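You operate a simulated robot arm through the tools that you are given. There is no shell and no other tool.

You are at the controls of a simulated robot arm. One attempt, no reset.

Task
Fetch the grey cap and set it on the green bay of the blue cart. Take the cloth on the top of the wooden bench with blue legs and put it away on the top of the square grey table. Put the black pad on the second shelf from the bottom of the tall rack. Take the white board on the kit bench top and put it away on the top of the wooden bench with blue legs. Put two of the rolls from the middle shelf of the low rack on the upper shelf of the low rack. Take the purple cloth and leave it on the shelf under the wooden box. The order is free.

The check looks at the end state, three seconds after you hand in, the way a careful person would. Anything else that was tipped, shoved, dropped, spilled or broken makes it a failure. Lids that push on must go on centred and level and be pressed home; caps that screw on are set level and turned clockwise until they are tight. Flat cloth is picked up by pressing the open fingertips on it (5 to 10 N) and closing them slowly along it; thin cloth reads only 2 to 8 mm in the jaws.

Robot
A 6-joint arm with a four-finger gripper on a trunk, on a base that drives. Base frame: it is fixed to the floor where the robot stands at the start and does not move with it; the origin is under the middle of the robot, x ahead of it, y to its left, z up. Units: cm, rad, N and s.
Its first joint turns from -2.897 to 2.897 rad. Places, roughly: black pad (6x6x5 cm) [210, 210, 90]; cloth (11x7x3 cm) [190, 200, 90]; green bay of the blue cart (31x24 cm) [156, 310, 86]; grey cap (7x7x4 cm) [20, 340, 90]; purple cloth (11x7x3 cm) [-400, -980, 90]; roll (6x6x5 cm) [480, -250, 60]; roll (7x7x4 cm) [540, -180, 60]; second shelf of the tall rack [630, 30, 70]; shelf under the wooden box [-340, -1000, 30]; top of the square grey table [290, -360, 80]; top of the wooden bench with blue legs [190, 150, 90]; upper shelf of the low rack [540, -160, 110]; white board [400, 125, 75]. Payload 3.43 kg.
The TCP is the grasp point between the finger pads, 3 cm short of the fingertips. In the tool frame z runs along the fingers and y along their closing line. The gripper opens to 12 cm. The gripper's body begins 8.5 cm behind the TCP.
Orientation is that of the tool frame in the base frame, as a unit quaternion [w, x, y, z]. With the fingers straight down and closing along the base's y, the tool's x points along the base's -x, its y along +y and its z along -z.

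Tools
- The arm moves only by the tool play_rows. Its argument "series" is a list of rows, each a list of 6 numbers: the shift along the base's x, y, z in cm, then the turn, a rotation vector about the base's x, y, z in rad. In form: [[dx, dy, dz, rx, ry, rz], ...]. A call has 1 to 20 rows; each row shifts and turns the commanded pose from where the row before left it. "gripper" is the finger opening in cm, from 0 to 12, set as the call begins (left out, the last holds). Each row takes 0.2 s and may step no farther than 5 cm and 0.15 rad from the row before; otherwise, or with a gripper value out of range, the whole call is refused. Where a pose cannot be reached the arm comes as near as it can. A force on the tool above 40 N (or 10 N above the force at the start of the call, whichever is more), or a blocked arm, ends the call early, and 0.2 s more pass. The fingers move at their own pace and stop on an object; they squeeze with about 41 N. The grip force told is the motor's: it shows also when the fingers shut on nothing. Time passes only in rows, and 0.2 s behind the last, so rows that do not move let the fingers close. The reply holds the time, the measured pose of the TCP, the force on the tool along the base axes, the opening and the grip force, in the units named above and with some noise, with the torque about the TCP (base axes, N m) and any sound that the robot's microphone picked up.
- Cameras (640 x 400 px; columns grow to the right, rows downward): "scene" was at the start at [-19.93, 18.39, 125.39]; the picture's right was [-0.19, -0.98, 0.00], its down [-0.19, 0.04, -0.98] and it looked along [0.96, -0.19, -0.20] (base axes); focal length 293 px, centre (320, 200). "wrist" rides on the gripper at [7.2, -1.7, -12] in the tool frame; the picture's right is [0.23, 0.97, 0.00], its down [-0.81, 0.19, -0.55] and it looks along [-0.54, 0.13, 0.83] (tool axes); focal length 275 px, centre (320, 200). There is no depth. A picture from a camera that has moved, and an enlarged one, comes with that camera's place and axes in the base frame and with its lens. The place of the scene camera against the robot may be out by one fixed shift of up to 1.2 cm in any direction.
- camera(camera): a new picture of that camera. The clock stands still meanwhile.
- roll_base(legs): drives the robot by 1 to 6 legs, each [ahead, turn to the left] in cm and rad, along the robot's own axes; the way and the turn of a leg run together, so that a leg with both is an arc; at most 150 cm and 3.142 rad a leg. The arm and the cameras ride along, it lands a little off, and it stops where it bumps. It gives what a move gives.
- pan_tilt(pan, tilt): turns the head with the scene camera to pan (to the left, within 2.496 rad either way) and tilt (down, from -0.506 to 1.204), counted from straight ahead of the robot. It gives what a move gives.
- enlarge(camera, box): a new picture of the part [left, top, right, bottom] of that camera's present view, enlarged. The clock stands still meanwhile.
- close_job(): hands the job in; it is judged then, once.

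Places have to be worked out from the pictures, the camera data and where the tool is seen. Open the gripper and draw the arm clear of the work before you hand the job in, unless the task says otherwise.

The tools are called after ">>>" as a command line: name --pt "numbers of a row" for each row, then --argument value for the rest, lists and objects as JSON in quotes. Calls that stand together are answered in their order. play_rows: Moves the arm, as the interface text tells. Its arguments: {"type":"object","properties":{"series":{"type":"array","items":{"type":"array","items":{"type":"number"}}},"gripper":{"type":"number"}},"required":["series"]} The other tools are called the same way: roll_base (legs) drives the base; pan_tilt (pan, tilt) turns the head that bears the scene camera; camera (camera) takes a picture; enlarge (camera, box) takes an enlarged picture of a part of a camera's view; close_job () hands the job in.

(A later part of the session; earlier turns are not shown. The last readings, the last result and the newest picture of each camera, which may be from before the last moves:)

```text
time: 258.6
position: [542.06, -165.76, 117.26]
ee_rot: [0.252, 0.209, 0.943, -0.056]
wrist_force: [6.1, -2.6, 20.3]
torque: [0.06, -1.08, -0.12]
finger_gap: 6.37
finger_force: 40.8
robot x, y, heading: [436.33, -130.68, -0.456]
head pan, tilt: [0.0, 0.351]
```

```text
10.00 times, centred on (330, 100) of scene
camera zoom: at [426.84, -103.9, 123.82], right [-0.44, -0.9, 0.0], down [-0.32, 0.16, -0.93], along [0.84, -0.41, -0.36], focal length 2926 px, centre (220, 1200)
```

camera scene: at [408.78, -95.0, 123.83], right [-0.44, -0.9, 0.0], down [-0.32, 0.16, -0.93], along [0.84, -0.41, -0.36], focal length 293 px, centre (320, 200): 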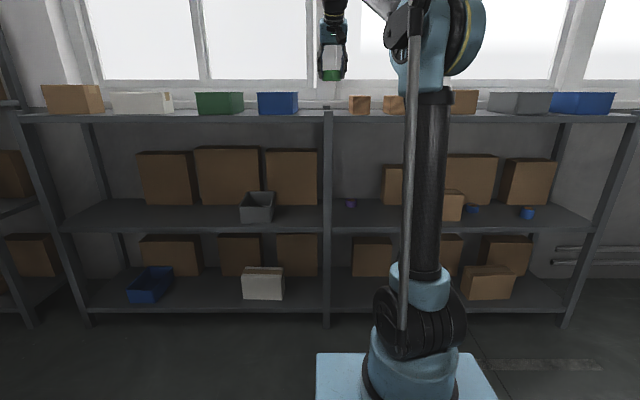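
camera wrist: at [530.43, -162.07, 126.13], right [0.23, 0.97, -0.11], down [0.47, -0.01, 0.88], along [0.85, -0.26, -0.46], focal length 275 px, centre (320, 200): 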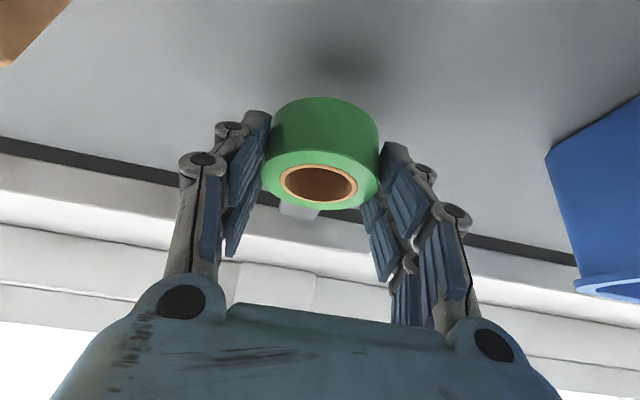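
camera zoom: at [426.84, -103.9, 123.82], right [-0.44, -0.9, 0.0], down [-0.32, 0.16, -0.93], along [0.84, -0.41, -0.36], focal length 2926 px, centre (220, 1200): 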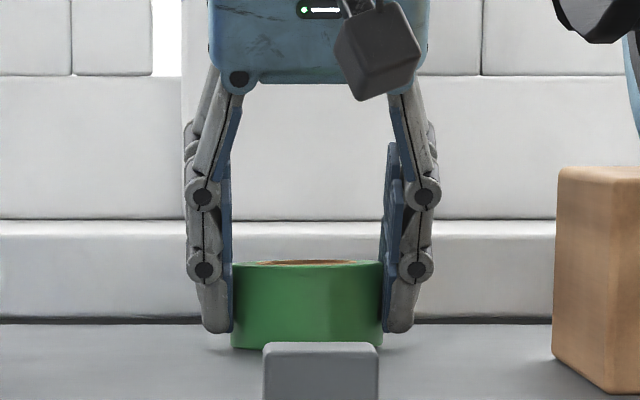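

Contact at 20 N: the roll stands on the upper shelf. I relieve slightly and open.

>>> play_rows --pt "0 0 0.15 0 0 0" --pt "0 0 0 0 0 0"

>>> play_rows --pt "0 0 0 0 0 0" --pt "0 0 0 0 0 0" --pt "0 0 0 0 0 0" --gripper 9.5

>>> camera --camera "wrist"

>>> enlarge --camera "scene" --box '[300, 80, 360, 120]'

```text
time: 259.2
position: [541.98, -165.78, 117.14]
ee_rot: [0.25, 0.208, 0.944, -0.055]
wrist_force: [-1.7, 0.0, 3.5]
torque: [0.05, -0.08, 0.02]
finger_gap: 6.34
finger_force: 41.2
robot x, y, heading: [436.33, -130.83, -0.452]
head pan, tilt: [0.0, 0.351]
```

```text
time: 260.0
position: [541.99, -165.76, 117.25]
ee_rot: [0.251, 0.208, 0.944, -0.056]
wrist_force: [0.2, 0.3, -0.3]
torque: [-0.02, -0.02, -0.01]
finger_gap: 9.49
finger_force: 0.0
robot x, y, heading: [436.58, -131.12, -0.455]
head pan, tilt: [0.0, 0.351]
```

```text
taken
camera wrist: at [530.41, -162.03, 124.22], right [0.23, 0.97, -0.11], down [0.47, -0.01, 0.88], along [0.85, -0.26, -0.46], focal length 275 px, centre (320, 200)
```

wrist: 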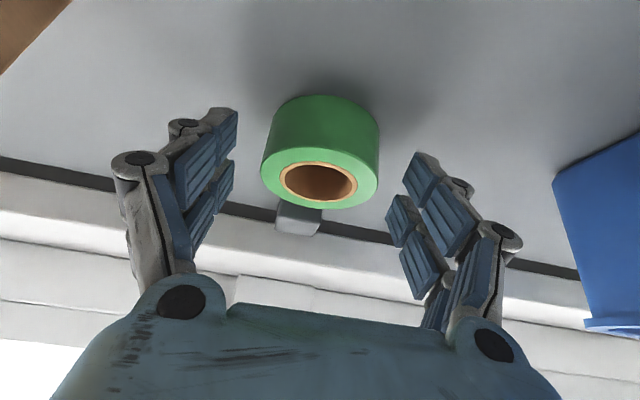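

```text
10.00 times, centred on (330, 100) of scene
camera zoom: at [426.9, -103.92, 123.83], right [-0.44, -0.9, 0.0], down [-0.32, 0.16, -0.93], along [0.84, -0.41, -0.36], focal length 2926 px, centre (220, 1200)
```

zoom: 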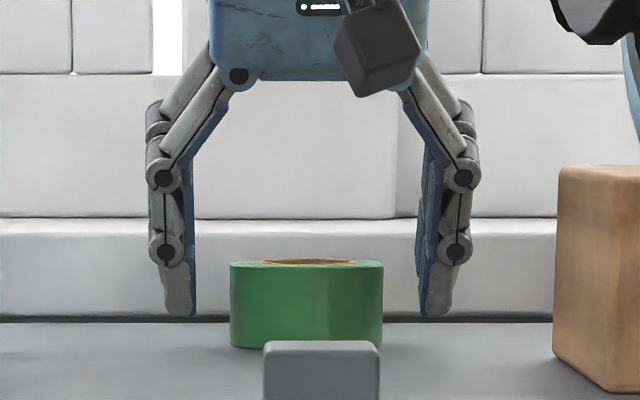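

Green roll stands on the upper shelf. Now I lift off, retract, back the base 20 cm and lower again in front for the purple roll.

>>> play_rows --pt "0 0 4 0 0 0" --pt "0 0 4.5 0 0 0" --pt "0 0 4.5 0 0 0" --pt "-3.6 1.7 0 0 0 0" --pt "-3.6 1.7 0 0 0 0" --pt "-3.6 1.7 0 0 0 0" --pt "-3.6 1.7 0 0 0 0" --pt "-3.6 1.7 0 0 0 0" --pt "0 0 0 0 0 0"

>>> roll_base --legs '[[-20, 0]]'

>>> play_rows --pt "0 0 -4.5 0 0 0" --pt "-0.6 -1.2 -4.5 0 0 0" --pt "-0.6 -1.2 -4.5 0 0 0" --pt "-0.6 -1.2 -4.5 0 0 0" --pt "-0.6 -1.2 -4.5 0 0 0" --pt "-0.6 -1.2 -4.5 0 0 0" --pt "-0.6 -1.2 -4.5 0 0 0" --pt "-0.6 -1.2 -4.5 0 0 0" --pt "-0.6 -1.2 -4.5 0 0 0" --pt "-0.6 -1.2 -4.5 0 0 0" --pt "-0.2 -0.4 -4.5 0 0 0" --pt "0 0 -4.5 0 0 0" --pt "0 0 -4.5 0 0 0" --pt "0 0 0 0 0 0" --gripper 10.5

>>> camera --camera "wrist"

```text
time: 262.0
position: [523.25, -157.07, 128.67]
ee_rot: [0.251, 0.209, 0.944, -0.055]
wrist_force: [0.0, -0.4, -0.6]
torque: [-0.01, 0.03, -0.02]
finger_gap: 9.52
finger_force: 0.1
out of reach, approached as far as the arm can: row 3
robot x, y, heading: [436.33, -131.14, -0.458]
head pan, tilt: [0.0, 0.351]
```

```text
time: 263.6
position: [505.04, -147.91, 128.5]
ee_rot: [0.251, 0.207, 0.944, -0.055]
wrist_force: [0.2, 0.8, -0.4]
torque: [0.02, 0.02, 0.01]
finger_gap: 9.5
finger_force: 0.1
robot x, y, heading: [418.2, -122.35, -0.456]
head pan, tilt: [0.0, 0.351]
```

```text
time: 266.6
position: [497.83, -158.44, 71.19]
ee_rot: [0.257, 0.208, 0.942, -0.057]
wrist_force: [0.0, 0.3, -0.2]
torque: [0.0, 0.06, 0.04]
finger_gap: 10.48
finger_force: 0.0
robot x, y, heading: [418.09, -122.36, -0.455]
head pan, tilt: [0.0, 0.351]
```

```text
taken
camera wrist: at [486.2, -154.71, 78.02], right [0.23, 0.97, -0.12], down [0.46, 0.0, 0.89], along [0.86, -0.26, -0.45], focal length 275 px, centre (320, 200)
```

wrist: 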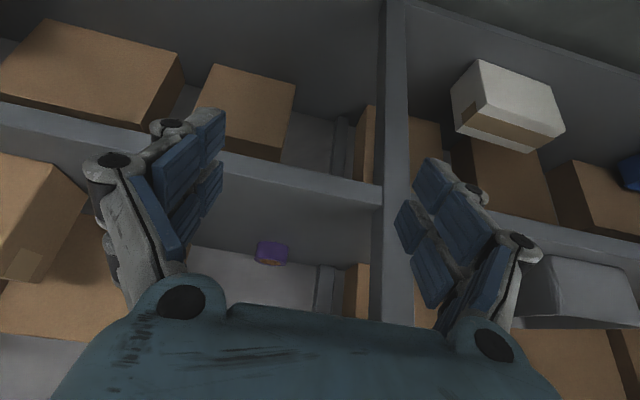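

Purple roll ≈(538,−179.6); the rack's centre post edge is ≈4–5 cm clear of the open gripper. I slide in 27 cm toward it and re-check.

>>> play_rows --pt "3.6 -2.5 0 0 0 0" --pt "3.6 -2.5 0 0 0 0" --pt "4.0 -2.05 0 0 0 0" --pt "4.1 -2.05 0 0 0 0" --pt "4.1 -2.0 0 0 0 0" --pt "4.2 -2.0 0 0 0 0" --pt "0 0 0 0 0 0"

>>> camera --camera "wrist"

>>> enlarge --camera "scene" --box '[280, 90, 440, 240]'

```text
time: 268.2
position: [521.53, -171.48, 71.13]
ee_rot: [0.257, 0.207, 0.942, -0.057]
wrist_force: [0.4, 0.0, 0.5]
torque: [-0.01, 0.0, -0.01]
finger_gap: 10.49
finger_force: 0.0
robot x, y, heading: [417.91, -121.54, -0.455]
head pan, tilt: [0.0, 0.351]
```

```text
taken
camera wrist: at [509.74, -167.83, 77.95], right [0.23, 0.97, -0.12], down [0.46, 0.0, 0.89], along [0.86, -0.26, -0.45], focal length 275 px, centre (320, 200)
```

wrist: 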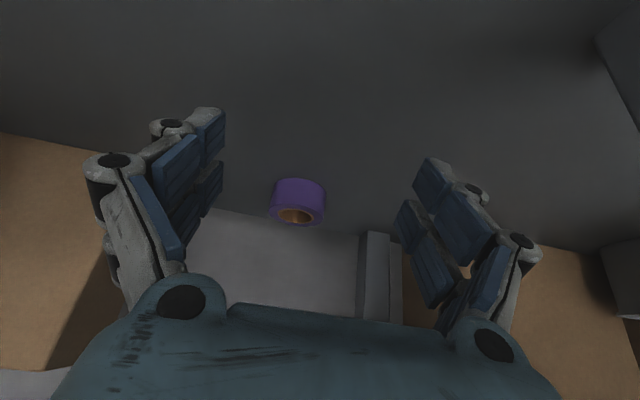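

```text
2.67 times, centred on (360, 165) of scene
camera zoom: at [408.54, -95.01, 123.83], right [-0.44, -0.9, 0.0], down [-0.32, 0.16, -0.93], along [0.84, -0.41, -0.36], focal length 780 px, centre (213, 293)
```

zoom: 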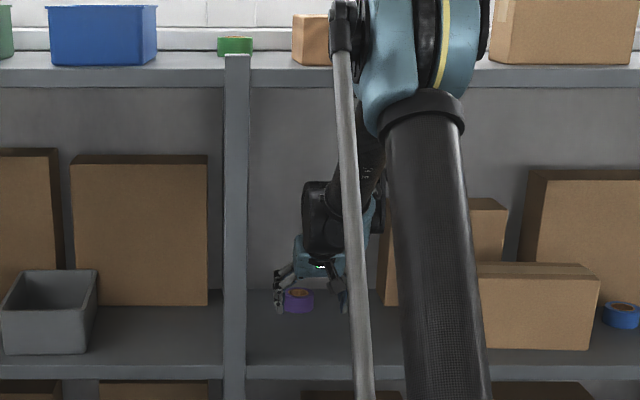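

Purple roll centre ≈(538,−179.3). I go in and down with the fingers straddling it, keeping the tips a bit higher this time (they extend when closing).

>>> play_rows --pt "3.17 -1.49 0 0 0 0" --pt "3.17 -1.49 -0.8 0 0 0" --pt "3.17 -1.49 -1.5 0 0 0" --pt "3.17 -1.49 -1.5 0 0 0" --pt "3.15 -1.49 -1.5 0 0 0" --pt "0 0 0 0 0 0"

>>> camera --camera "wrist"

```text
time: 269.6
position: [537.25, -179.02, 65.82]
ee_rot: [0.256, 0.208, 0.942, -0.057]
wrist_force: [0.2, -0.3, 0.6]
torque: [0.01, -0.04, 0.0]
finger_gap: 10.49
finger_force: 0.1
robot x, y, heading: [418.06, -122.15, -0.455]
head pan, tilt: [0.0, 0.351]
```

```text
taken
camera wrist: at [525.51, -175.28, 72.63], right [0.23, 0.97, -0.12], down [0.46, 0.0, 0.89], along [0.86, -0.26, -0.45], focal length 275 px, centre (320, 200)
```

wrist: 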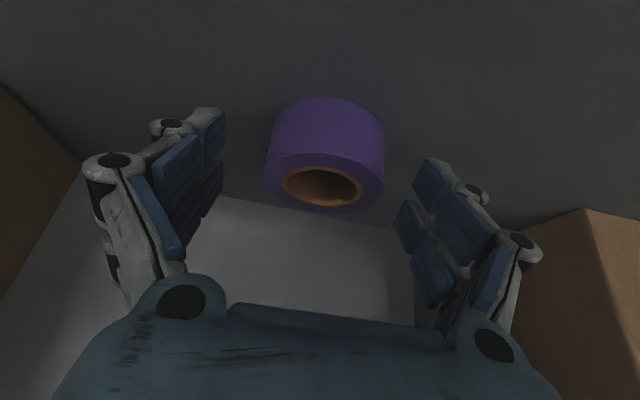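

The roll is centred. I close on it.

>>> play_rows --pt "0 0 0 0 0 0" --pt "0 0 0 0 0 0" --pt "0 0 0 0 0 0" --pt "0 0 0 0 0 0" --gripper 5.5

>>> play_rows --pt "0 0 1 0 0 0" --pt "0 0 1.5 0 0 0" --pt "0 0 1.5 0 0 0" --pt "0 0 0 0 0 0"

>>> camera --camera "wrist"

```text
time: 270.6
position: [537.29, -179.02, 65.94]
ee_rot: [0.257, 0.207, 0.942, -0.057]
wrist_force: [1.4, -0.4, 5.2]
torque: [0.14, -0.1, -0.05]
finger_gap: 6.32
finger_force: 40.8
robot x, y, heading: [417.69, -121.83, -0.454]
head pan, tilt: [0.0, 0.351]
```

```text
time: 271.6
position: [537.27, -178.95, 69.86]
ee_rot: [0.257, 0.206, 0.942, -0.057]
wrist_force: [0.2, 0.2, -1.6]
torque: [-0.01, -0.02, 0.02]
finger_gap: 6.32
finger_force: 40.7
robot x, y, heading: [418.04, -122.43, -0.454]
head pan, tilt: [0.0, 0.351]
```

```text
taken
camera wrist: at [525.57, -175.29, 76.6], right [0.23, 0.97, -0.12], down [0.46, 0.0, 0.89], along [0.86, -0.26, -0.45], focal length 275 px, centre (320, 200)
```

wrist: 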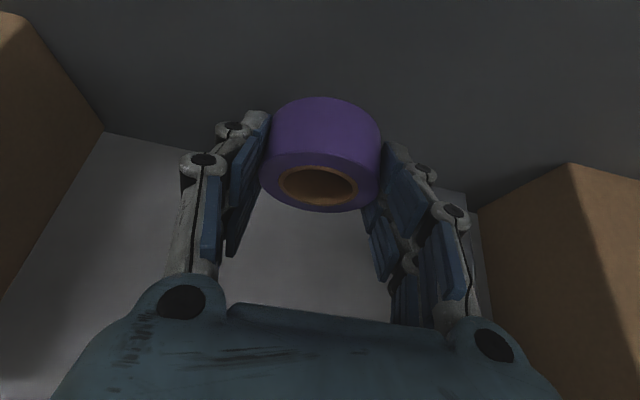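

Clean grip at 6.32 cm. I retract out of the shelf, rise in front of the rack and shift to the gap column.

>>> play_rows --pt "-4.02 1.9 0 0 0 0" --pt "-4.02 1.9 0 0 0 0" --pt "-4.02 1.9 0 0 0 0" --pt "-4.02 1.9 0 0 0 0" --pt "-4.02 1.9 0 0 0 0" --pt "-4.02 1.9 0 0 0 0" --pt "-4.02 1.9 0 0 0 0" --pt "-4.02 1.9 0 0 0 0" --pt "-4.02 1.9 0 0 0 0" --pt "0 0 0 0 0 0"

>>> play_rows --pt "0 0 4.6 0 0 0" --pt "0 0 4.6 0 0 0" --pt "0 0 4.6 0 0 0" --pt "0.6 1.3 4.6 0 0 0" --pt "0.6 1.3 4.6 0 0 0" --pt "0.6 1.3 4.6 0 0 0" --pt "0.6 1.3 4.6 0 0 0" --pt "0.6 1.3 4.6 0 0 0" --pt "0.6 1.3 4.6 0 0 0" --pt "0.6 1.3 4.6 0 0 0" --pt "0.6 1.3 4.6 0 0 0" --pt "0.6 1.3 4.6 0 0 0" --pt "0.6 1.2 1 0 0 0" --pt "0.6 1.2 0 0 0 0" --pt "0 0 0 0 0 0"

>>> roll_base --legs '[[12, 0]]'

>>> play_rows --pt "0 0 0 0 0 0" --pt "0 0 0 0 0 0"

>>> camera --camera "wrist"

>>> enlarge --camera "scene" --box '[230, 40, 430, 150]'

```text
time: 273.8
position: [500.95, -161.84, 69.73]
ee_rot: [0.257, 0.206, 0.942, -0.056]
wrist_force: [0.1, 0.6, -0.5]
torque: [0.0, 0.02, 0.01]
finger_gap: 6.3
finger_force: 41.1
robot x, y, heading: [417.81, -122.0, -0.453]
head pan, tilt: [0.0, 0.351]
```

```text
time: 277.0
position: [507.76, -147.69, 126.16]
ee_rot: [0.258, 0.208, 0.942, -0.057]
wrist_force: [-0.2, -0.2, -0.1]
torque: [0.02, 0.03, -0.01]
finger_gap: 6.31
finger_force: 41.0
robot x, y, heading: [418.14, -121.96, -0.453]
head pan, tilt: [0.0, 0.351]
```

```text
time: 278.3
position: [518.62, -153.03, 126.11]
ee_rot: [0.257, 0.207, 0.942, -0.057]
wrist_force: [-0.2, -0.2, -0.3]
torque: [0.0, 0.01, -0.02]
finger_gap: 6.27
finger_force: 41.3
robot x, y, heading: [428.87, -127.45, -0.455]
head pan, tilt: [0.0, 0.351]
```

```text
time: 278.9
position: [517.24, -152.41, 127.17]
ee_rot: [0.263, 0.206, 0.941, -0.058]
wrist_force: [-0.9, 0.4, -0.5]
torque: [0.04, -0.03, -0.02]
finger_gap: 6.24
finger_force: 41.1
robot x, y, heading: [428.8, -127.07, -0.45]
head pan, tilt: [0.0, 0.351]
```

```text
taken
camera wrist: at [505.4, -148.65, 133.9], right [0.23, 0.97, -0.12], down [0.45, 0.0, 0.89], along [0.86, -0.26, -0.43], focal length 275 px, centre (320, 200)
```

wrist: 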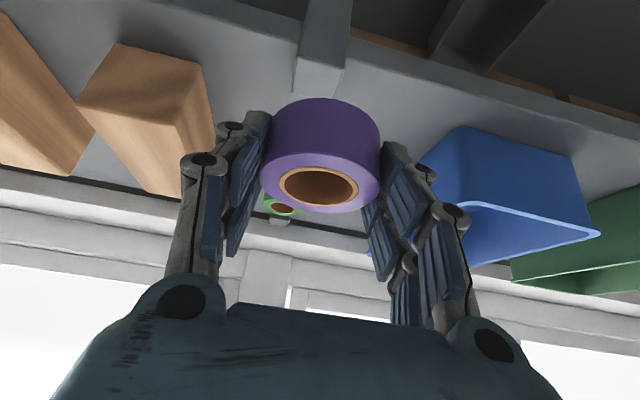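

```text
3.20 times, centred on (330, 95) of scene
camera zoom: at [419.35, -100.29, 123.83], right [-0.44, -0.9, 0.0], down [-0.32, 0.16, -0.93], along [0.84, -0.41, -0.36], focal length 936 px, centre (288, 536)
```

zoom: 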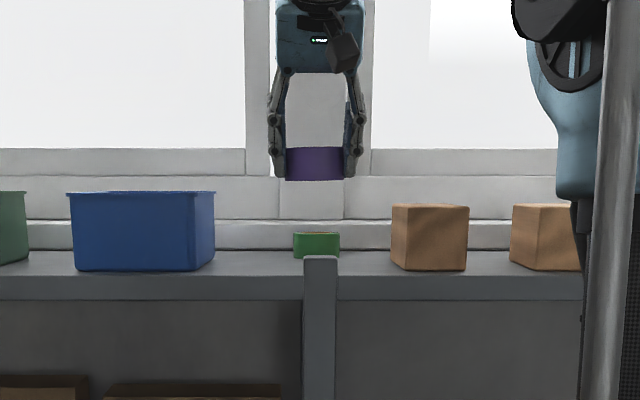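

Green roll visible on the shelf behind the post; I move the purple one forward over the gap in front of it, then down.

>>> play_rows --pt "3.2 -1.8 0 0.0055 0.0118 0" --pt "3.2 -1.8 0 0 0 0" --pt "3.2 -1.8 -1 0 0 0" --pt "3.3 -1.7 -2 0 0 0" --pt "0 0 -2.5 0 0 0" --pt "0 0 -2 0 0 0" --pt "0 0 0 0 0 0"

>>> camera --camera "wrist"

>>> enlarge --camera "scene" --box '[270, 60, 390, 135]'

```text
time: 280.5
position: [530.15, -159.5, 119.81]
ee_rot: [0.256, 0.207, 0.942, -0.057]
wrist_force: [0.2, 0.3, -0.4]
torque: [0.01, 0.0, -0.01]
finger_gap: 6.24
finger_force: 41.3
robot x, y, heading: [428.6, -127.34, -0.454]
head pan, tilt: [0.0, 0.351]
```

```text
taken
camera wrist: at [518.38, -155.87, 126.64], right [0.23, 0.97, -0.12], down [0.46, 0.0, 0.89], along [0.86, -0.26, -0.45], focal length 275 px, centre (320, 200)
```

wrist: 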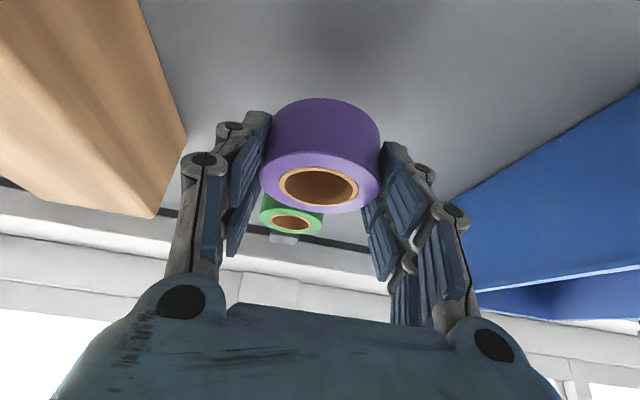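

```text
5.33 times, centred on (330, 98) of scene
camera zoom: at [419.37, -100.29, 123.83], right [-0.44, -0.9, 0.0], down [-0.32, 0.16, -0.93], along [0.84, -0.41, -0.36], focal length 1560 px, centre (267, 747)
```

zoom: 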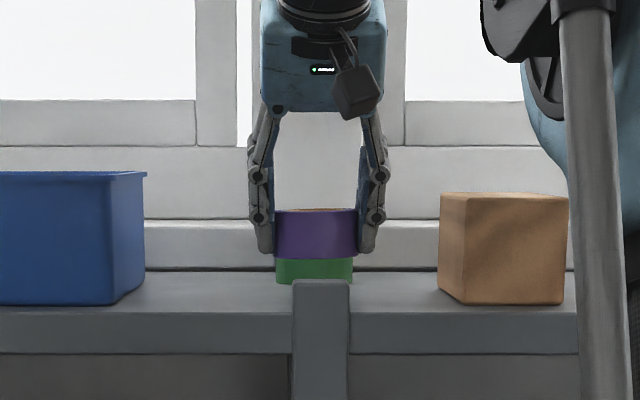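

Positioned ~14 cm in front of the green roll. I lower in small steps until it touches.

>>> play_rows --pt "0 0 -0.5 0 0 0" --pt "0 0 -0.5 0 0 0" --pt "0 0 -0.5 0 0 0" --pt "0 0 -0.3 0 0 0" --pt "0 0 0 0 0 0"

>>> play_rows --pt "0 0 -0.25 0 0 0" --pt "0 0 -0.25 0 0 0" --pt "0 0 0 0 0 0"

>>> enlarge --camera "scene" --box '[290, 80, 370, 130]'

```text
time: 281.7
position: [530.07, -159.6, 117.87]
ee_rot: [0.256, 0.207, 0.943, -0.057]
wrist_force: [0.2, -0.6, -1.0]
torque: [-0.04, -0.05, -0.01]
finger_gap: 6.26
finger_force: 41.1
robot x, y, heading: [428.63, -127.49, -0.454]
head pan, tilt: [0.0, 0.351]
```

```text
time: 282.5
position: [530.09, -159.52, 117.48]
ee_rot: [0.257, 0.207, 0.942, -0.057]
wrist_force: [-0.2, -0.2, -1.5]
torque: [0.03, 0.0, -0.01]
finger_gap: 6.26
finger_force: 40.5
robot x, y, heading: [428.73, -127.48, -0.456]
head pan, tilt: [0.0, 0.351]
```

```text
8.00 times, centred on (330, 105) of scene
camera zoom: at [419.37, -100.29, 123.83], right [-0.44, -0.9, 0.0], down [-0.32, 0.16, -0.93], along [0.84, -0.41, -0.36], focal length 2340 px, centre (240, 960)
```

zoom: 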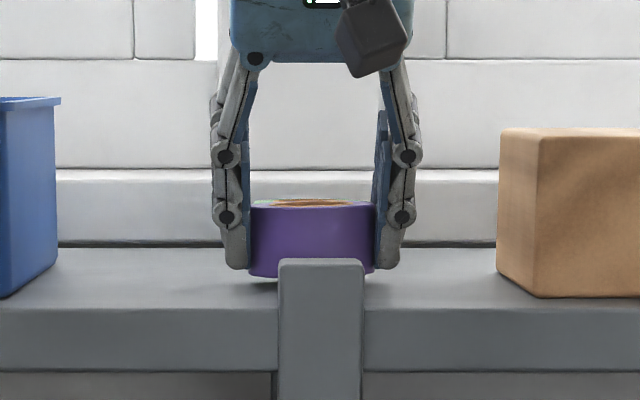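

Nearly down; continuing in fine steps.

>>> play_rows --pt "0 0 -0.25 0 0 0" --pt "0 0 -0.2 0 0 0" --pt "0 0 0 0 0 0"

>>> play_rows --pt "0 0 -0.2 0 0 0" --pt "0 0 0 0 0 0"

>>> play_rows --pt "0 0 -0.2 0 0 0" --pt "0 0 0 0 0 0"

```text
time: 283.3
position: [530.1, -159.52, 116.96]
ee_rot: [0.256, 0.207, 0.943, -0.057]
wrist_force: [0.4, -0.7, -0.4]
torque: [0.02, -0.03, -0.02]
finger_gap: 6.26
finger_force: 41.5
robot x, y, heading: [428.95, -127.65, -0.456]
head pan, tilt: [0.0, 0.351]
```

```text
time: 283.9
position: [530.02, -159.51, 116.94]
ee_rot: [0.257, 0.207, 0.942, -0.057]
wrist_force: [8.3, -3.0, 24.4]
torque: [0.57, -0.67, -0.25]
finger_gap: 6.27
finger_force: 40.8
robot x, y, heading: [428.79, -127.11, -0.451]
head pan, tilt: [0.0, 0.351]
```

```text
time: 284.5
position: [529.94, -159.5, 116.57]
ee_rot: [0.257, 0.206, 0.943, -0.056]
wrist_force: [10.8, -4.4, 34.5]
torque: [0.07, -0.74, -0.24]
finger_gap: 6.28
finger_force: 40.4
robot x, y, heading: [428.74, -126.95, -0.454]
head pan, tilt: [0.0, 0.351]
```

Contact made (34 N). I relieve the push and open the fingers.

>>> play_rows --pt "0 0 0.35 0 0 0" --pt "0 0 0 0 0 0"

>>> play_rows --pt "0 0 0 0 0 0" --pt "0 0 0 0 0 0" --pt "0 0 0 0 0 0" --gripper 9.5

>>> enlarge --camera "scene" --box '[290, 80, 370, 130]'

>>> camera --camera "wrist"

```text
time: 285.1
position: [529.95, -159.58, 116.88]
ee_rot: [0.257, 0.207, 0.942, -0.057]
wrist_force: [0.9, -0.6, -1.3]
torque: [-0.01, -0.01, -0.03]
finger_gap: 6.28
finger_force: 40.6
robot x, y, heading: [429.04, -127.52, -0.451]
head pan, tilt: [0.0, 0.351]
```

```text
time: 285.9
position: [530.05, -159.52, 116.9]
ee_rot: [0.256, 0.207, 0.942, -0.058]
wrist_force: [0.0, -0.9, 0.5]
torque: [0.04, -0.02, -0.01]
finger_gap: 9.49
finger_force: 0.0
robot x, y, heading: [428.69, -127.3, -0.45]
head pan, tilt: [0.0, 0.351]
```

```text
8.00 times, centred on (330, 105) of scene
camera zoom: at [419.36, -100.29, 123.83], right [-0.44, -0.9, 0.0], down [-0.32, 0.16, -0.93], along [0.84, -0.41, -0.36], focal length 2340 px, centre (240, 960)
```

zoom: 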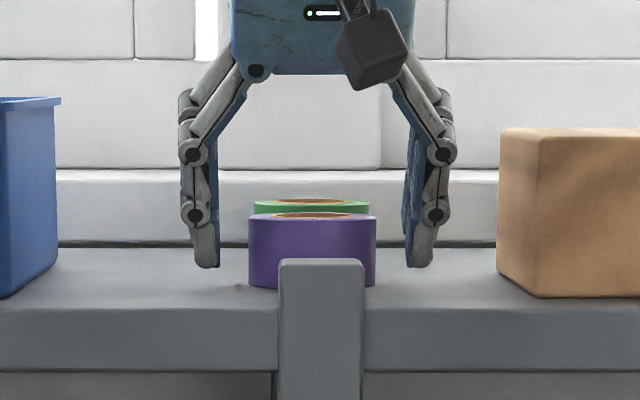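

```text
taken
camera wrist: at [518.38, -155.83, 123.72], right [0.23, 0.97, -0.12], down [0.46, 0.0, 0.89], along [0.86, -0.26, -0.45], focal length 275 px, centre (320, 200)
```

wrist: 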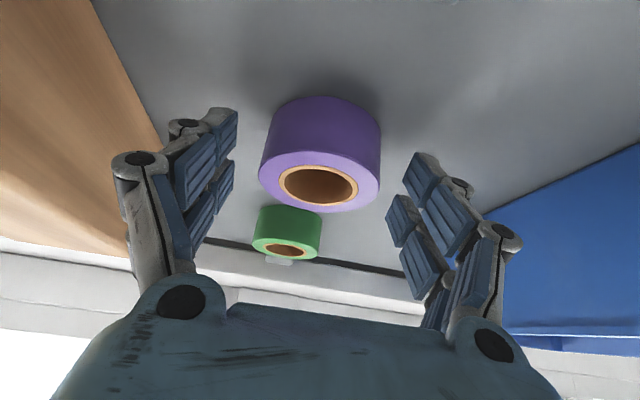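

Both rolls stand on the upper shelf. I retract up and back, straighten the tool to vertical, and look behind toward the kit bench.

>>> play_rows --pt "0 0 4 0 0 0" --pt "0 0 4 0 0 0" --pt "0 0 3 0 0 0" --pt "-4 1.9 0 0 0 0" --pt "-4 1.9 0 0 0 0" --pt "-4 1.9 0 0 0 0" --pt "-4 1.9 0 0 0 0" --pt "-4 1.9 0 0.0567 0.12 0" --pt "-2 0.9 0 0.0567 0.12 0" --pt "0 0 0 0.0567 0.12 0" --pt "0 0 0 0.0567 0.12 0" --pt "0 0 0 0 0 0"

>>> pan_tilt --pan 2.2 --tilt 0.25

>>> camera --camera "scene"

>>> pan_tilt --pan 0.0 --tilt 0.3

>>> camera --camera "scene"

```text
time: 288.5
position: [508.22, -149.04, 127.92]
ee_rot: [0.0, 0.214, 0.977, 0.002]
wrist_force: [-0.5, 0.3, 0.5]
torque: [0.02, -0.03, -0.01]
finger_gap: 9.47
finger_force: 0.2
robot x, y, heading: [429.13, -127.42, -0.451]
head pan, tilt: [0.0, 0.351]
```

```text
time: 290.6
position: [508.22, -149.12, 127.8]
ee_rot: [0.001, 0.215, 0.977, 0.001]
wrist_force: [0.3, -0.4, -0.6]
torque: [0.02, 0.02, -0.03]
finger_gap: 9.52
finger_force: 0.0
robot x, y, heading: [428.49, -127.37, -0.45]
head pan, tilt: [2.201, 0.25]
```

```text
taken
camera scene: at [409.35, -87.03, 124.97], right [0.98, 0.18, -0.01], down [0.03, -0.24, -0.97], along [-0.17, 0.96, -0.24], focal length 293 px, centre (320, 200)
```

scene: 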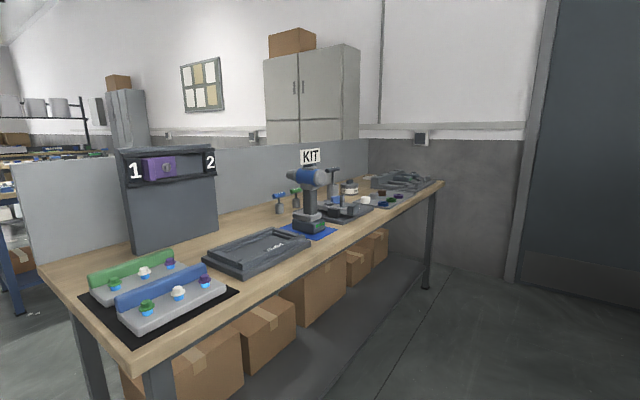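

```text
time: 292.6
position: [508.16, -149.12, 127.97]
ee_rot: [0.0, 0.215, 0.977, 0.001]
wrist_force: [0.1, -0.8, 0.5]
torque: [0.0, 0.01, 0.02]
finger_gap: 9.48
finger_force: 0.1
robot x, y, heading: [428.56, -127.27, -0.453]
head pan, tilt: [0.0, 0.3]
```

```text
taken
camera scene: at [419.39, -100.3, 124.3], right [-0.44, -0.9, 0.0], down [-0.28, 0.13, -0.95], along [0.86, -0.42, -0.31], focal length 293 px, centre (320, 200)
```

scene: 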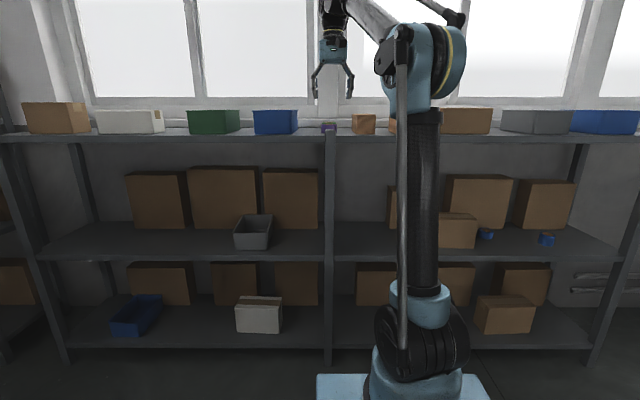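

The kit bench's working side faces this corridor. I zoom in to find the white board.

>>> pan_tilt --pan 2.2 --tilt 0.25

>>> enlarge --camera "scene" --box '[260, 140, 450, 250]'

>>> enlarge --camera "scene" --box '[320, 160, 450, 220]'

>>> enlarge --camera "scene" --box '[60, 140, 320, 340]'

```text
time: 294.7
position: [508.15, -149.15, 127.89]
ee_rot: [0.0, 0.214, 0.977, 0.002]
wrist_force: [0.1, -0.5, 0.0]
torque: [-0.01, -0.01, -0.02]
finger_gap: 9.5
finger_force: 0.1
robot x, y, heading: [428.92, -127.33, -0.455]
head pan, tilt: [2.201, 0.25]
```

```text
3.37 times, centred on (355, 195) of scene
camera zoom: at [409.34, -87.04, 124.97], right [0.98, 0.18, -0.01], down [0.03, -0.24, -0.97], along [-0.17, 0.96, -0.24], focal length 986 px, centre (202, 217)
```

zoom: 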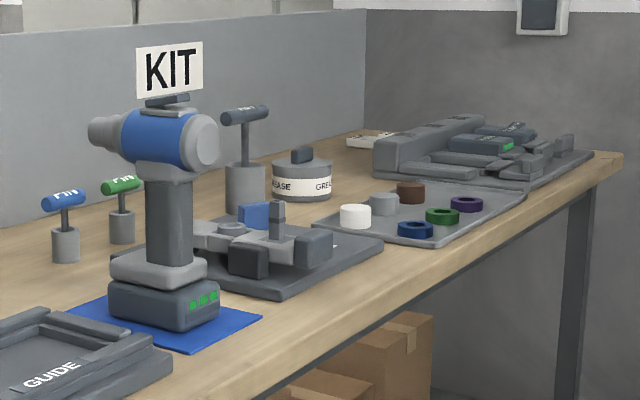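

```text
4.92 times, centred on (385, 190) of scene
camera zoom: at [409.34, -87.04, 124.97], right [0.98, 0.18, -0.01], down [0.03, -0.24, -0.97], along [-0.17, 0.96, -0.24], focal length 1440 px, centre (0, 249)
```

zoom: 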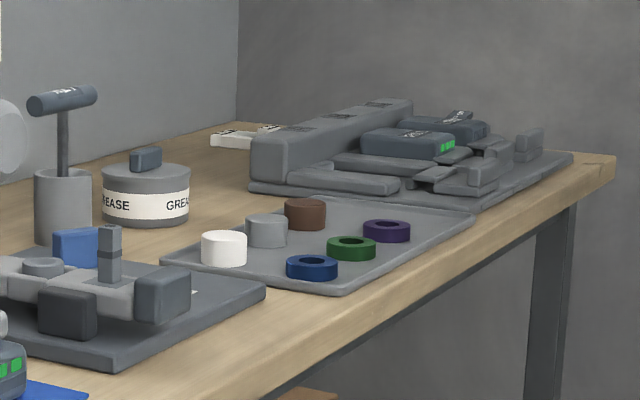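

```text
2.00 times, centred on (190, 240) of scene
camera zoom: at [409.34, -87.04, 124.97], right [0.98, 0.18, -0.01], down [0.03, -0.24, -0.97], along [-0.17, 0.96, -0.24], focal length 585 px, centre (580, 120)
```

zoom: 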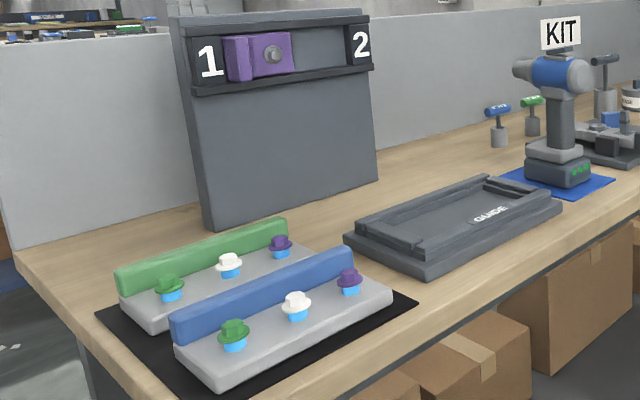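

The white board is the small flat white piece at the back left of the kit bench near (400,125). I reposition: drive (backwards) along the corridor and turn to face the kit bench there.

>>> roll_base --legs '[[0, -1.557], [-105, 0], [-105, 0], [0, -1.571]]'

>>> pan_tilt --pan 0.0 --tilt 0.4

>>> camera --camera "scene"

```text
time: 314.0
position: [434.17, 84.35, 127.95]
ee_rot: [0.002, 0.981, -0.193, -0.001]
wrist_force: [-0.4, -0.2, 0.5]
torque: [-0.02, -0.02, -0.01]
finger_gap: 9.51
finger_force: 0.0
robot x, y, heading: [513.86, 64.31, 2.732]
head pan, tilt: [2.201, 0.25]
```

```text
time: 316.0
position: [435.6, 83.69, 128.85]
ee_rot: [0.001, 0.981, -0.193, -0.007]
wrist_force: [0.6, 0.1, 0.8]
torque: [0.02, -0.01, 0.0]
finger_gap: 9.52
finger_force: 0.0
robot x, y, heading: [513.81, 65.0, 2.732]
head pan, tilt: [0.0, 0.4]
```

```text
taken
camera scene: at [524.94, 40.42, 123.38], right [0.4, 0.92, 0.0], down [0.37, -0.16, -0.92], along [-0.84, 0.36, -0.4], focal length 293 px, centre (320, 200)
```

scene: 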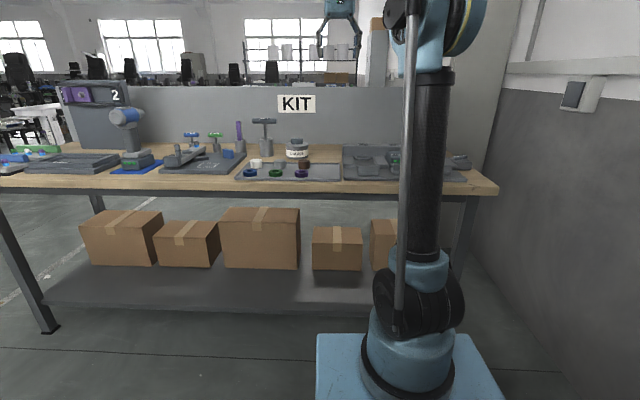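

Now facing the kit bench squarely; I zoom on the area around the grease can and charger.

>>> enlarge --camera "scene" --box '[230, 110, 500, 200]'

>>> camera --camera "wrist"

```text
2.37 times, centred on (365, 155) of scene
camera zoom: at [524.94, 40.42, 123.38], right [0.4, 0.92, 0.0], down [0.37, -0.16, -0.92], along [-0.84, 0.36, -0.4], focal length 694 px, centre (213, 307)
```

zoom: 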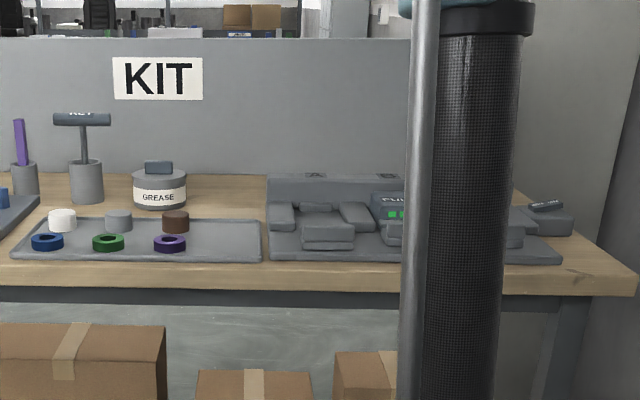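

```text
taken
camera wrist: at [443.04, 82.67, 140.9], right [-0.16, -0.99, 0.0], down [-0.82, 0.13, 0.56], along [-0.56, 0.09, -0.83], focal length 275 px, centre (320, 200)
```

wrist: 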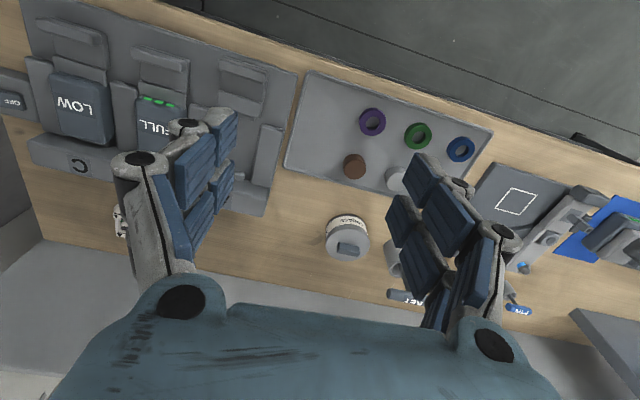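

A white printed edge peeks out behind the charger near the panel (≈(405,139)). I move the tool over there at z≈118 for a clear look.

>>> play_rows --pt "-1.5 4 -2 0 0 0" --pt "-1.5 4 -2 0 0 0" --pt "-1.5 4 -2 0 0 0" --pt "-1.5 4 -2 0 0 0" --pt "-1.5 4 -1 0 0 0" --pt "-1.5 4 -1 0 0 0" --pt "-1.5 4 0 0 0 0" --pt "0 0 0 0 0 0"

>>> camera --camera "wrist"

```text
time: 317.8
position: [425.09, 111.57, 118.81]
ee_rot: [0.0, 0.981, -0.194, -0.006]
wrist_force: [-0.1, -0.5, 0.0]
torque: [0.04, 0.01, 0.02]
finger_gap: 9.51
finger_force: 0.1
robot x, y, heading: [513.51, 64.86, 2.734]
head pan, tilt: [0.0, 0.4]
```

```text
taken
camera wrist: at [432.6, 110.6, 130.84], right [-0.16, -0.99, 0.0], down [-0.82, 0.13, 0.56], along [-0.56, 0.09, -0.83], focal length 275 px, centre (320, 200)
```

wrist: 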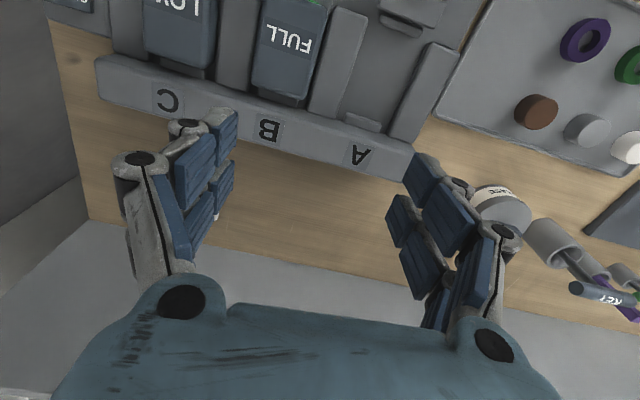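

Only a corner of white shows behind the left finger; I shift further left and lower a bit to see it.

>>> play_rows --pt "0 3.5 -1.5 0 0 0" --pt "0 3.5 -1.5 0 0 0" --pt "0 3.5 -1.5 0 0 0" --pt "0 3.5 -1.5 0 0 0" --pt "0 3.5 0 0 0 0" --pt "0 3.5 0 0 0 0" --pt "0 0 0 0 0 0" --gripper 12

>>> camera --camera "wrist"

>>> camera --camera "scene"

```text
time: 319.4
position: [425.65, 131.08, 112.31]
ee_rot: [0.001, 0.981, -0.193, -0.006]
wrist_force: [-0.5, -0.4, 0.3]
torque: [-0.02, 0.05, -0.05]
finger_gap: 12.01
finger_force: 0.0
out of reach, approached as far as the arm can: row 6
robot x, y, heading: [513.91, 64.68, 2.737]
head pan, tilt: [0.0, 0.4]
```

```text
taken
camera wrist: at [433.16, 130.05, 124.38], right [-0.16, -0.99, 0.0], down [-0.82, 0.13, 0.56], along [-0.56, 0.09, -0.83], focal length 275 px, centre (320, 200)
```

wrist: 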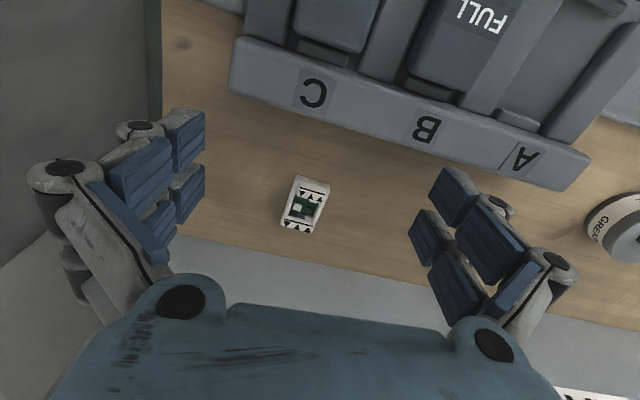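

```text
taken
camera scene: at [524.94, 40.43, 123.38], right [0.4, 0.92, 0.0], down [0.37, -0.16, -0.92], along [-0.84, 0.36, -0.4], focal length 293 px, centre (320, 200)
```

scene: 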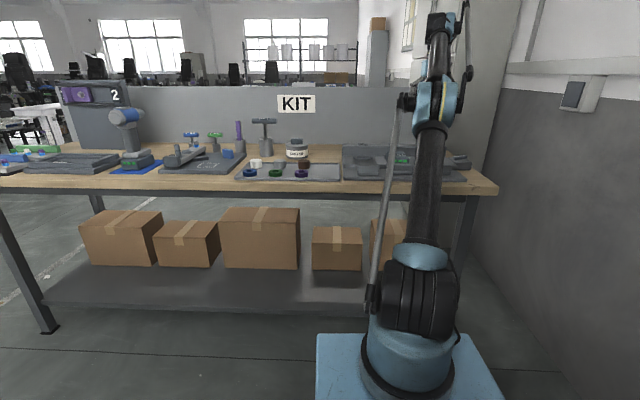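

Found it: a small white board with green/black print at ≈(407,137), between the A/B/C block and the back panel. I enlarge the view.

>>> enlarge --camera "wrist" --box '[220, 130, 420, 255]'

```text
3.20 times, centred on (320, 192) of wrist
camera zoom: at [433.16, 130.05, 124.38], right [-0.16, -0.99, 0.0], down [-0.82, 0.13, 0.56], along [-0.56, 0.09, -0.83], focal length 881 px, centre (320, 224)
```

zoom: 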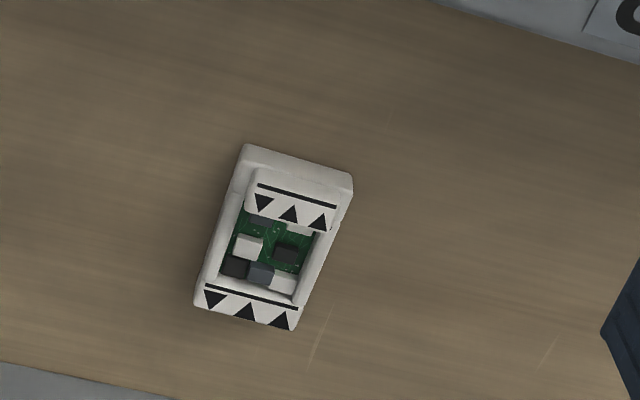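

The board is a small white tray (≈6×10 cm), long axis pointing straight at me, centre ≈(407.2,136.8) — but 100 cm from the arm axis. I retract the arm and move the base closer.

>>> play_rows --pt "1.3 -4.5 1.3 0 0 0" --pt "1.3 -4.5 1.3 0 0 0" --pt "1.3 -4.5 1.3 0 0 0" --pt "1.3 -4.5 1.3 0 0 0" --pt "1.3 -4.5 1.3 0 0 0" --pt "1.3 -4.5 1.3 0 0 0" --pt "1.3 -4.5 1.3 0 0 0" --pt "1.3 -4.5 1.3 0 0 0" --pt "1.3 -4.5 1.3 0 0 0" --pt "1.3 -4.5 1.3 0 0 0" --pt "1.3 -4.5 0 0 0 0" --pt "0 0 0 0 0 0"

>>> roll_base --legs '[[0, -0.69], [28, 0], [0, 0.658]]'

>>> play_rows --pt "0 0 0 0 0 0" --pt "0 0 0 0 0 0"

>>> camera --camera "scene"

>>> camera --camera "wrist"

```text
time: 322.0
position: [440.09, 81.31, 125.18]
ee_rot: [0.001, 0.981, -0.193, -0.006]
wrist_force: [-0.1, 0.8, -0.5]
torque: [-0.01, -0.01, 0.05]
finger_gap: 12.0
finger_force: 0.0
robot x, y, heading: [513.56, 64.7, 2.732]
head pan, tilt: [0.0, 0.4]
```

```text
time: 328.1
position: [428.68, 109.74, 125.24]
ee_rot: [0.0, 0.976, -0.218, -0.007]
wrist_force: [0.8, -0.1, -0.5]
torque: [0.01, 0.02, 0.05]
finger_gap: 11.97
finger_force: 0.0
robot x, y, heading: [501.57, 90.33, 2.685]
head pan, tilt: [0.0, 0.4]
```

```text
time: 328.7
position: [429.92, 109.14, 125.97]
ee_rot: [0.0, 0.976, -0.217, -0.012]
wrist_force: [0.7, -0.1, 0.3]
torque: [0.0, 0.01, 0.02]
finger_gap: 11.98
finger_force: 0.0
robot x, y, heading: [501.81, 90.29, 2.681]
head pan, tilt: [0.0, 0.4]
```

```text
taken
camera scene: at [511.7, 65.47, 123.38], right [0.44, 0.9, 0.0], down [0.36, -0.18, -0.92], along [-0.82, 0.4, -0.4], focal length 293 px, centre (320, 200)
```

scene: 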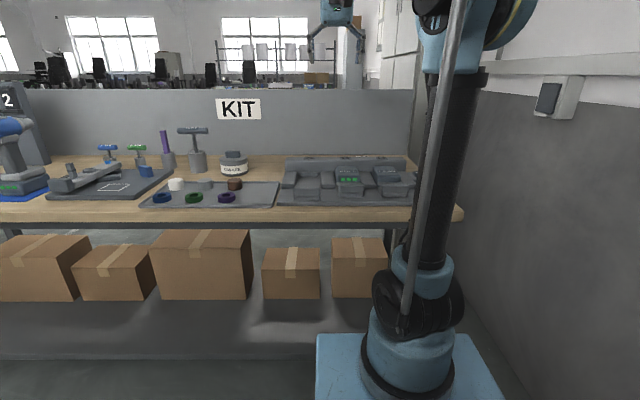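

```text
taken
camera wrist: at [437.63, 107.7, 138.0], right [-0.2, -0.98, 0.0], down [-0.8, 0.17, 0.57], along [-0.56, 0.12, -0.82], focal length 275 px, centre (320, 200)
```

wrist: 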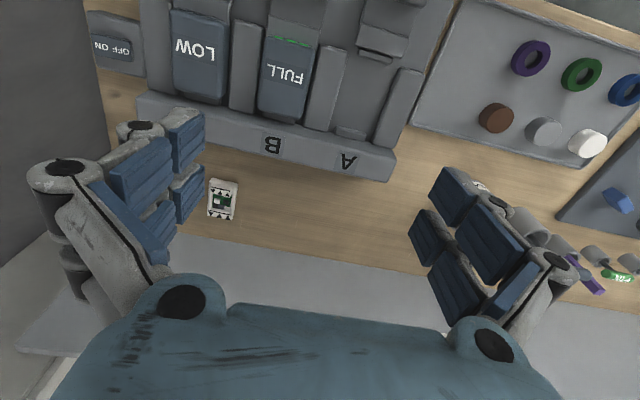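

Board confirmed at (407.2,136.9). I move over it, removing the tilt, down to z≈108.

>>> play_rows --pt "-2.84 3.46 -2.2 -0.0007 -0.003 0" --pt "-2.84 3.46 -2.2 -0.0007 -0.003 0" --pt "-2.84 3.46 -2.2 -0.0007 -0.003 0" --pt "-2.84 3.46 -2.2 -0.0007 -0.003 0" --pt "-2.84 3.46 -2.2 -0.0007 -0.003 0" --pt "-2.84 3.46 -2.2 -0.0007 -0.003 0" --pt "-2.84 3.46 -2.2 -0.0007 -0.003 0" --pt "-2.82 3.46 -2.2 -0.0003 -0.0024 0" --pt "0 0 0 0 0 0" --gripper 10

>>> camera --camera "wrist"

```text
time: 330.7
position: [407.36, 136.89, 108.49]
ee_rot: [-0.001, 0.976, -0.217, 0.001]
wrist_force: [0.9, -1.0, 0.6]
torque: [-0.01, 0.02, -0.01]
finger_gap: 10.0
finger_force: 0.0
robot x, y, heading: [501.78, 90.05, 2.684]
head pan, tilt: [0.0, 0.4]
```

```text
taken
camera wrist: at [414.65, 135.43, 120.53], right [-0.2, -0.98, 0.0], down [-0.82, 0.17, 0.55], along [-0.54, 0.11, -0.83], focal length 275 px, centre (320, 200)
```

wrist: 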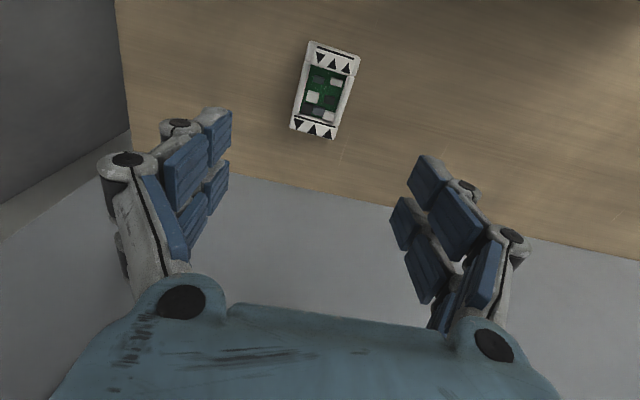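

The board's axis is aligned with the tool; top z≈88. I centre and lower to z≈97 for a closer look.

>>> play_rows --pt "0.2 -0.3 -3.5 0 0 0" --pt "0.2 -0.2 -4 0 0 0" --pt "0 0 -4 0 0 0" --pt "0 0 0 0 0 0"

>>> camera --camera "wrist"

>>> enlarge --camera "scene" --box '[280, 110, 440, 210]'

```text
time: 331.7
position: [407.79, 136.29, 96.86]
ee_rot: [-0.001, 0.976, -0.217, 0.0]
wrist_force: [0.7, -0.2, -0.2]
torque: [0.0, 0.0, -0.01]
finger_gap: 9.99
finger_force: 0.1
robot x, y, heading: [501.82, 90.19, 2.685]
head pan, tilt: [0.0, 0.4]
```

```text
taken
camera wrist: at [415.09, 134.89, 109.01], right [-0.2, -0.98, 0.0], down [-0.82, 0.17, 0.55], along [-0.54, 0.11, -0.83], focal length 275 px, centre (320, 200)
```

wrist: 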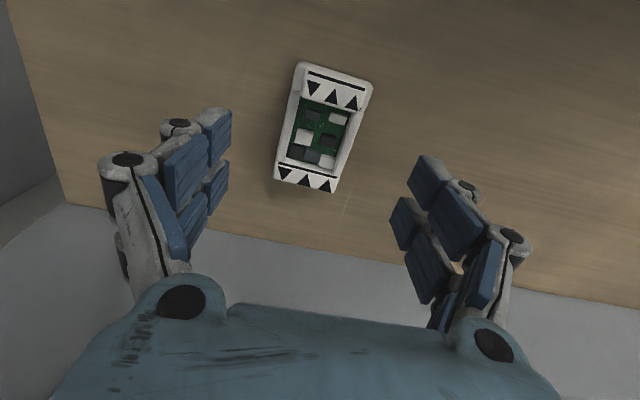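

```text
4.00 times, centred on (360, 160) of scene
camera zoom: at [511.69, 65.47, 123.38], right [0.44, 0.9, 0.0], down [0.36, -0.18, -0.92], along [-0.82, 0.4, -0.4], focal length 1170 px, centre (160, 360)
```

zoom: 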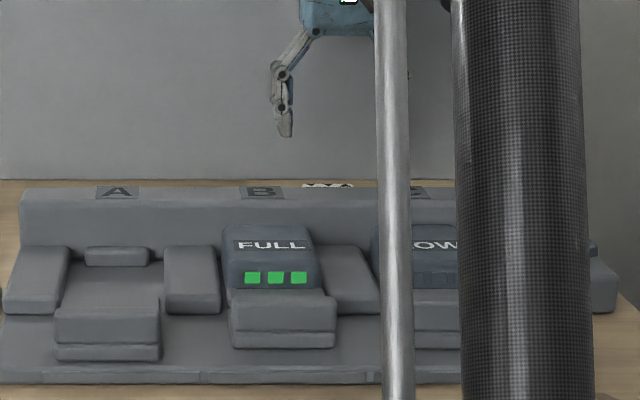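

Board centred under the fingers, top z≈87–88. I descend to TCP 90.3 with a check on the force.

>>> play_rows --pt "0.1 -0.05 -3 0 0 0" --pt "0 0 -2 0 0 0" --pt "0 0 -1 0 0 0" --pt "0 0 -0.5 0 0 0" --pt "0 0 0 0 0 0"

>>> camera --camera "wrist"

```text
time: 332.9
position: [407.9, 136.29, 90.47]
ee_rot: [-0.001, 0.976, -0.218, 0.0]
wrist_force: [0.6, 0.6, -0.2]
torque: [0.02, 0.01, 0.0]
finger_gap: 9.99
finger_force: 0.0
robot x, y, heading: [501.72, 90.08, 2.682]
head pan, tilt: [0.0, 0.4]
```

```text
taken
camera wrist: at [415.18, 134.82, 102.54], right [-0.2, -0.98, 0.0], down [-0.82, 0.17, 0.55], along [-0.54, 0.11, -0.83], focal length 275 px, centre (320, 200)
```

wrist: 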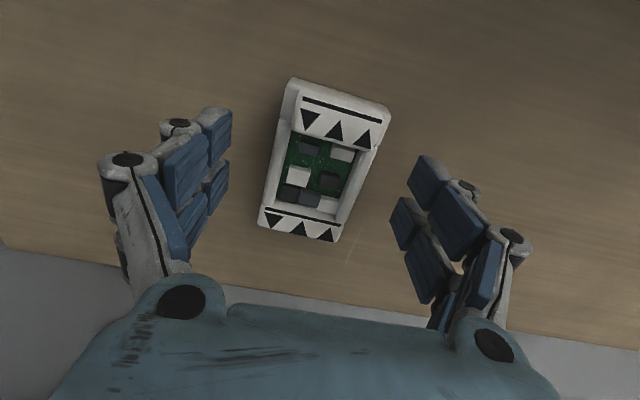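

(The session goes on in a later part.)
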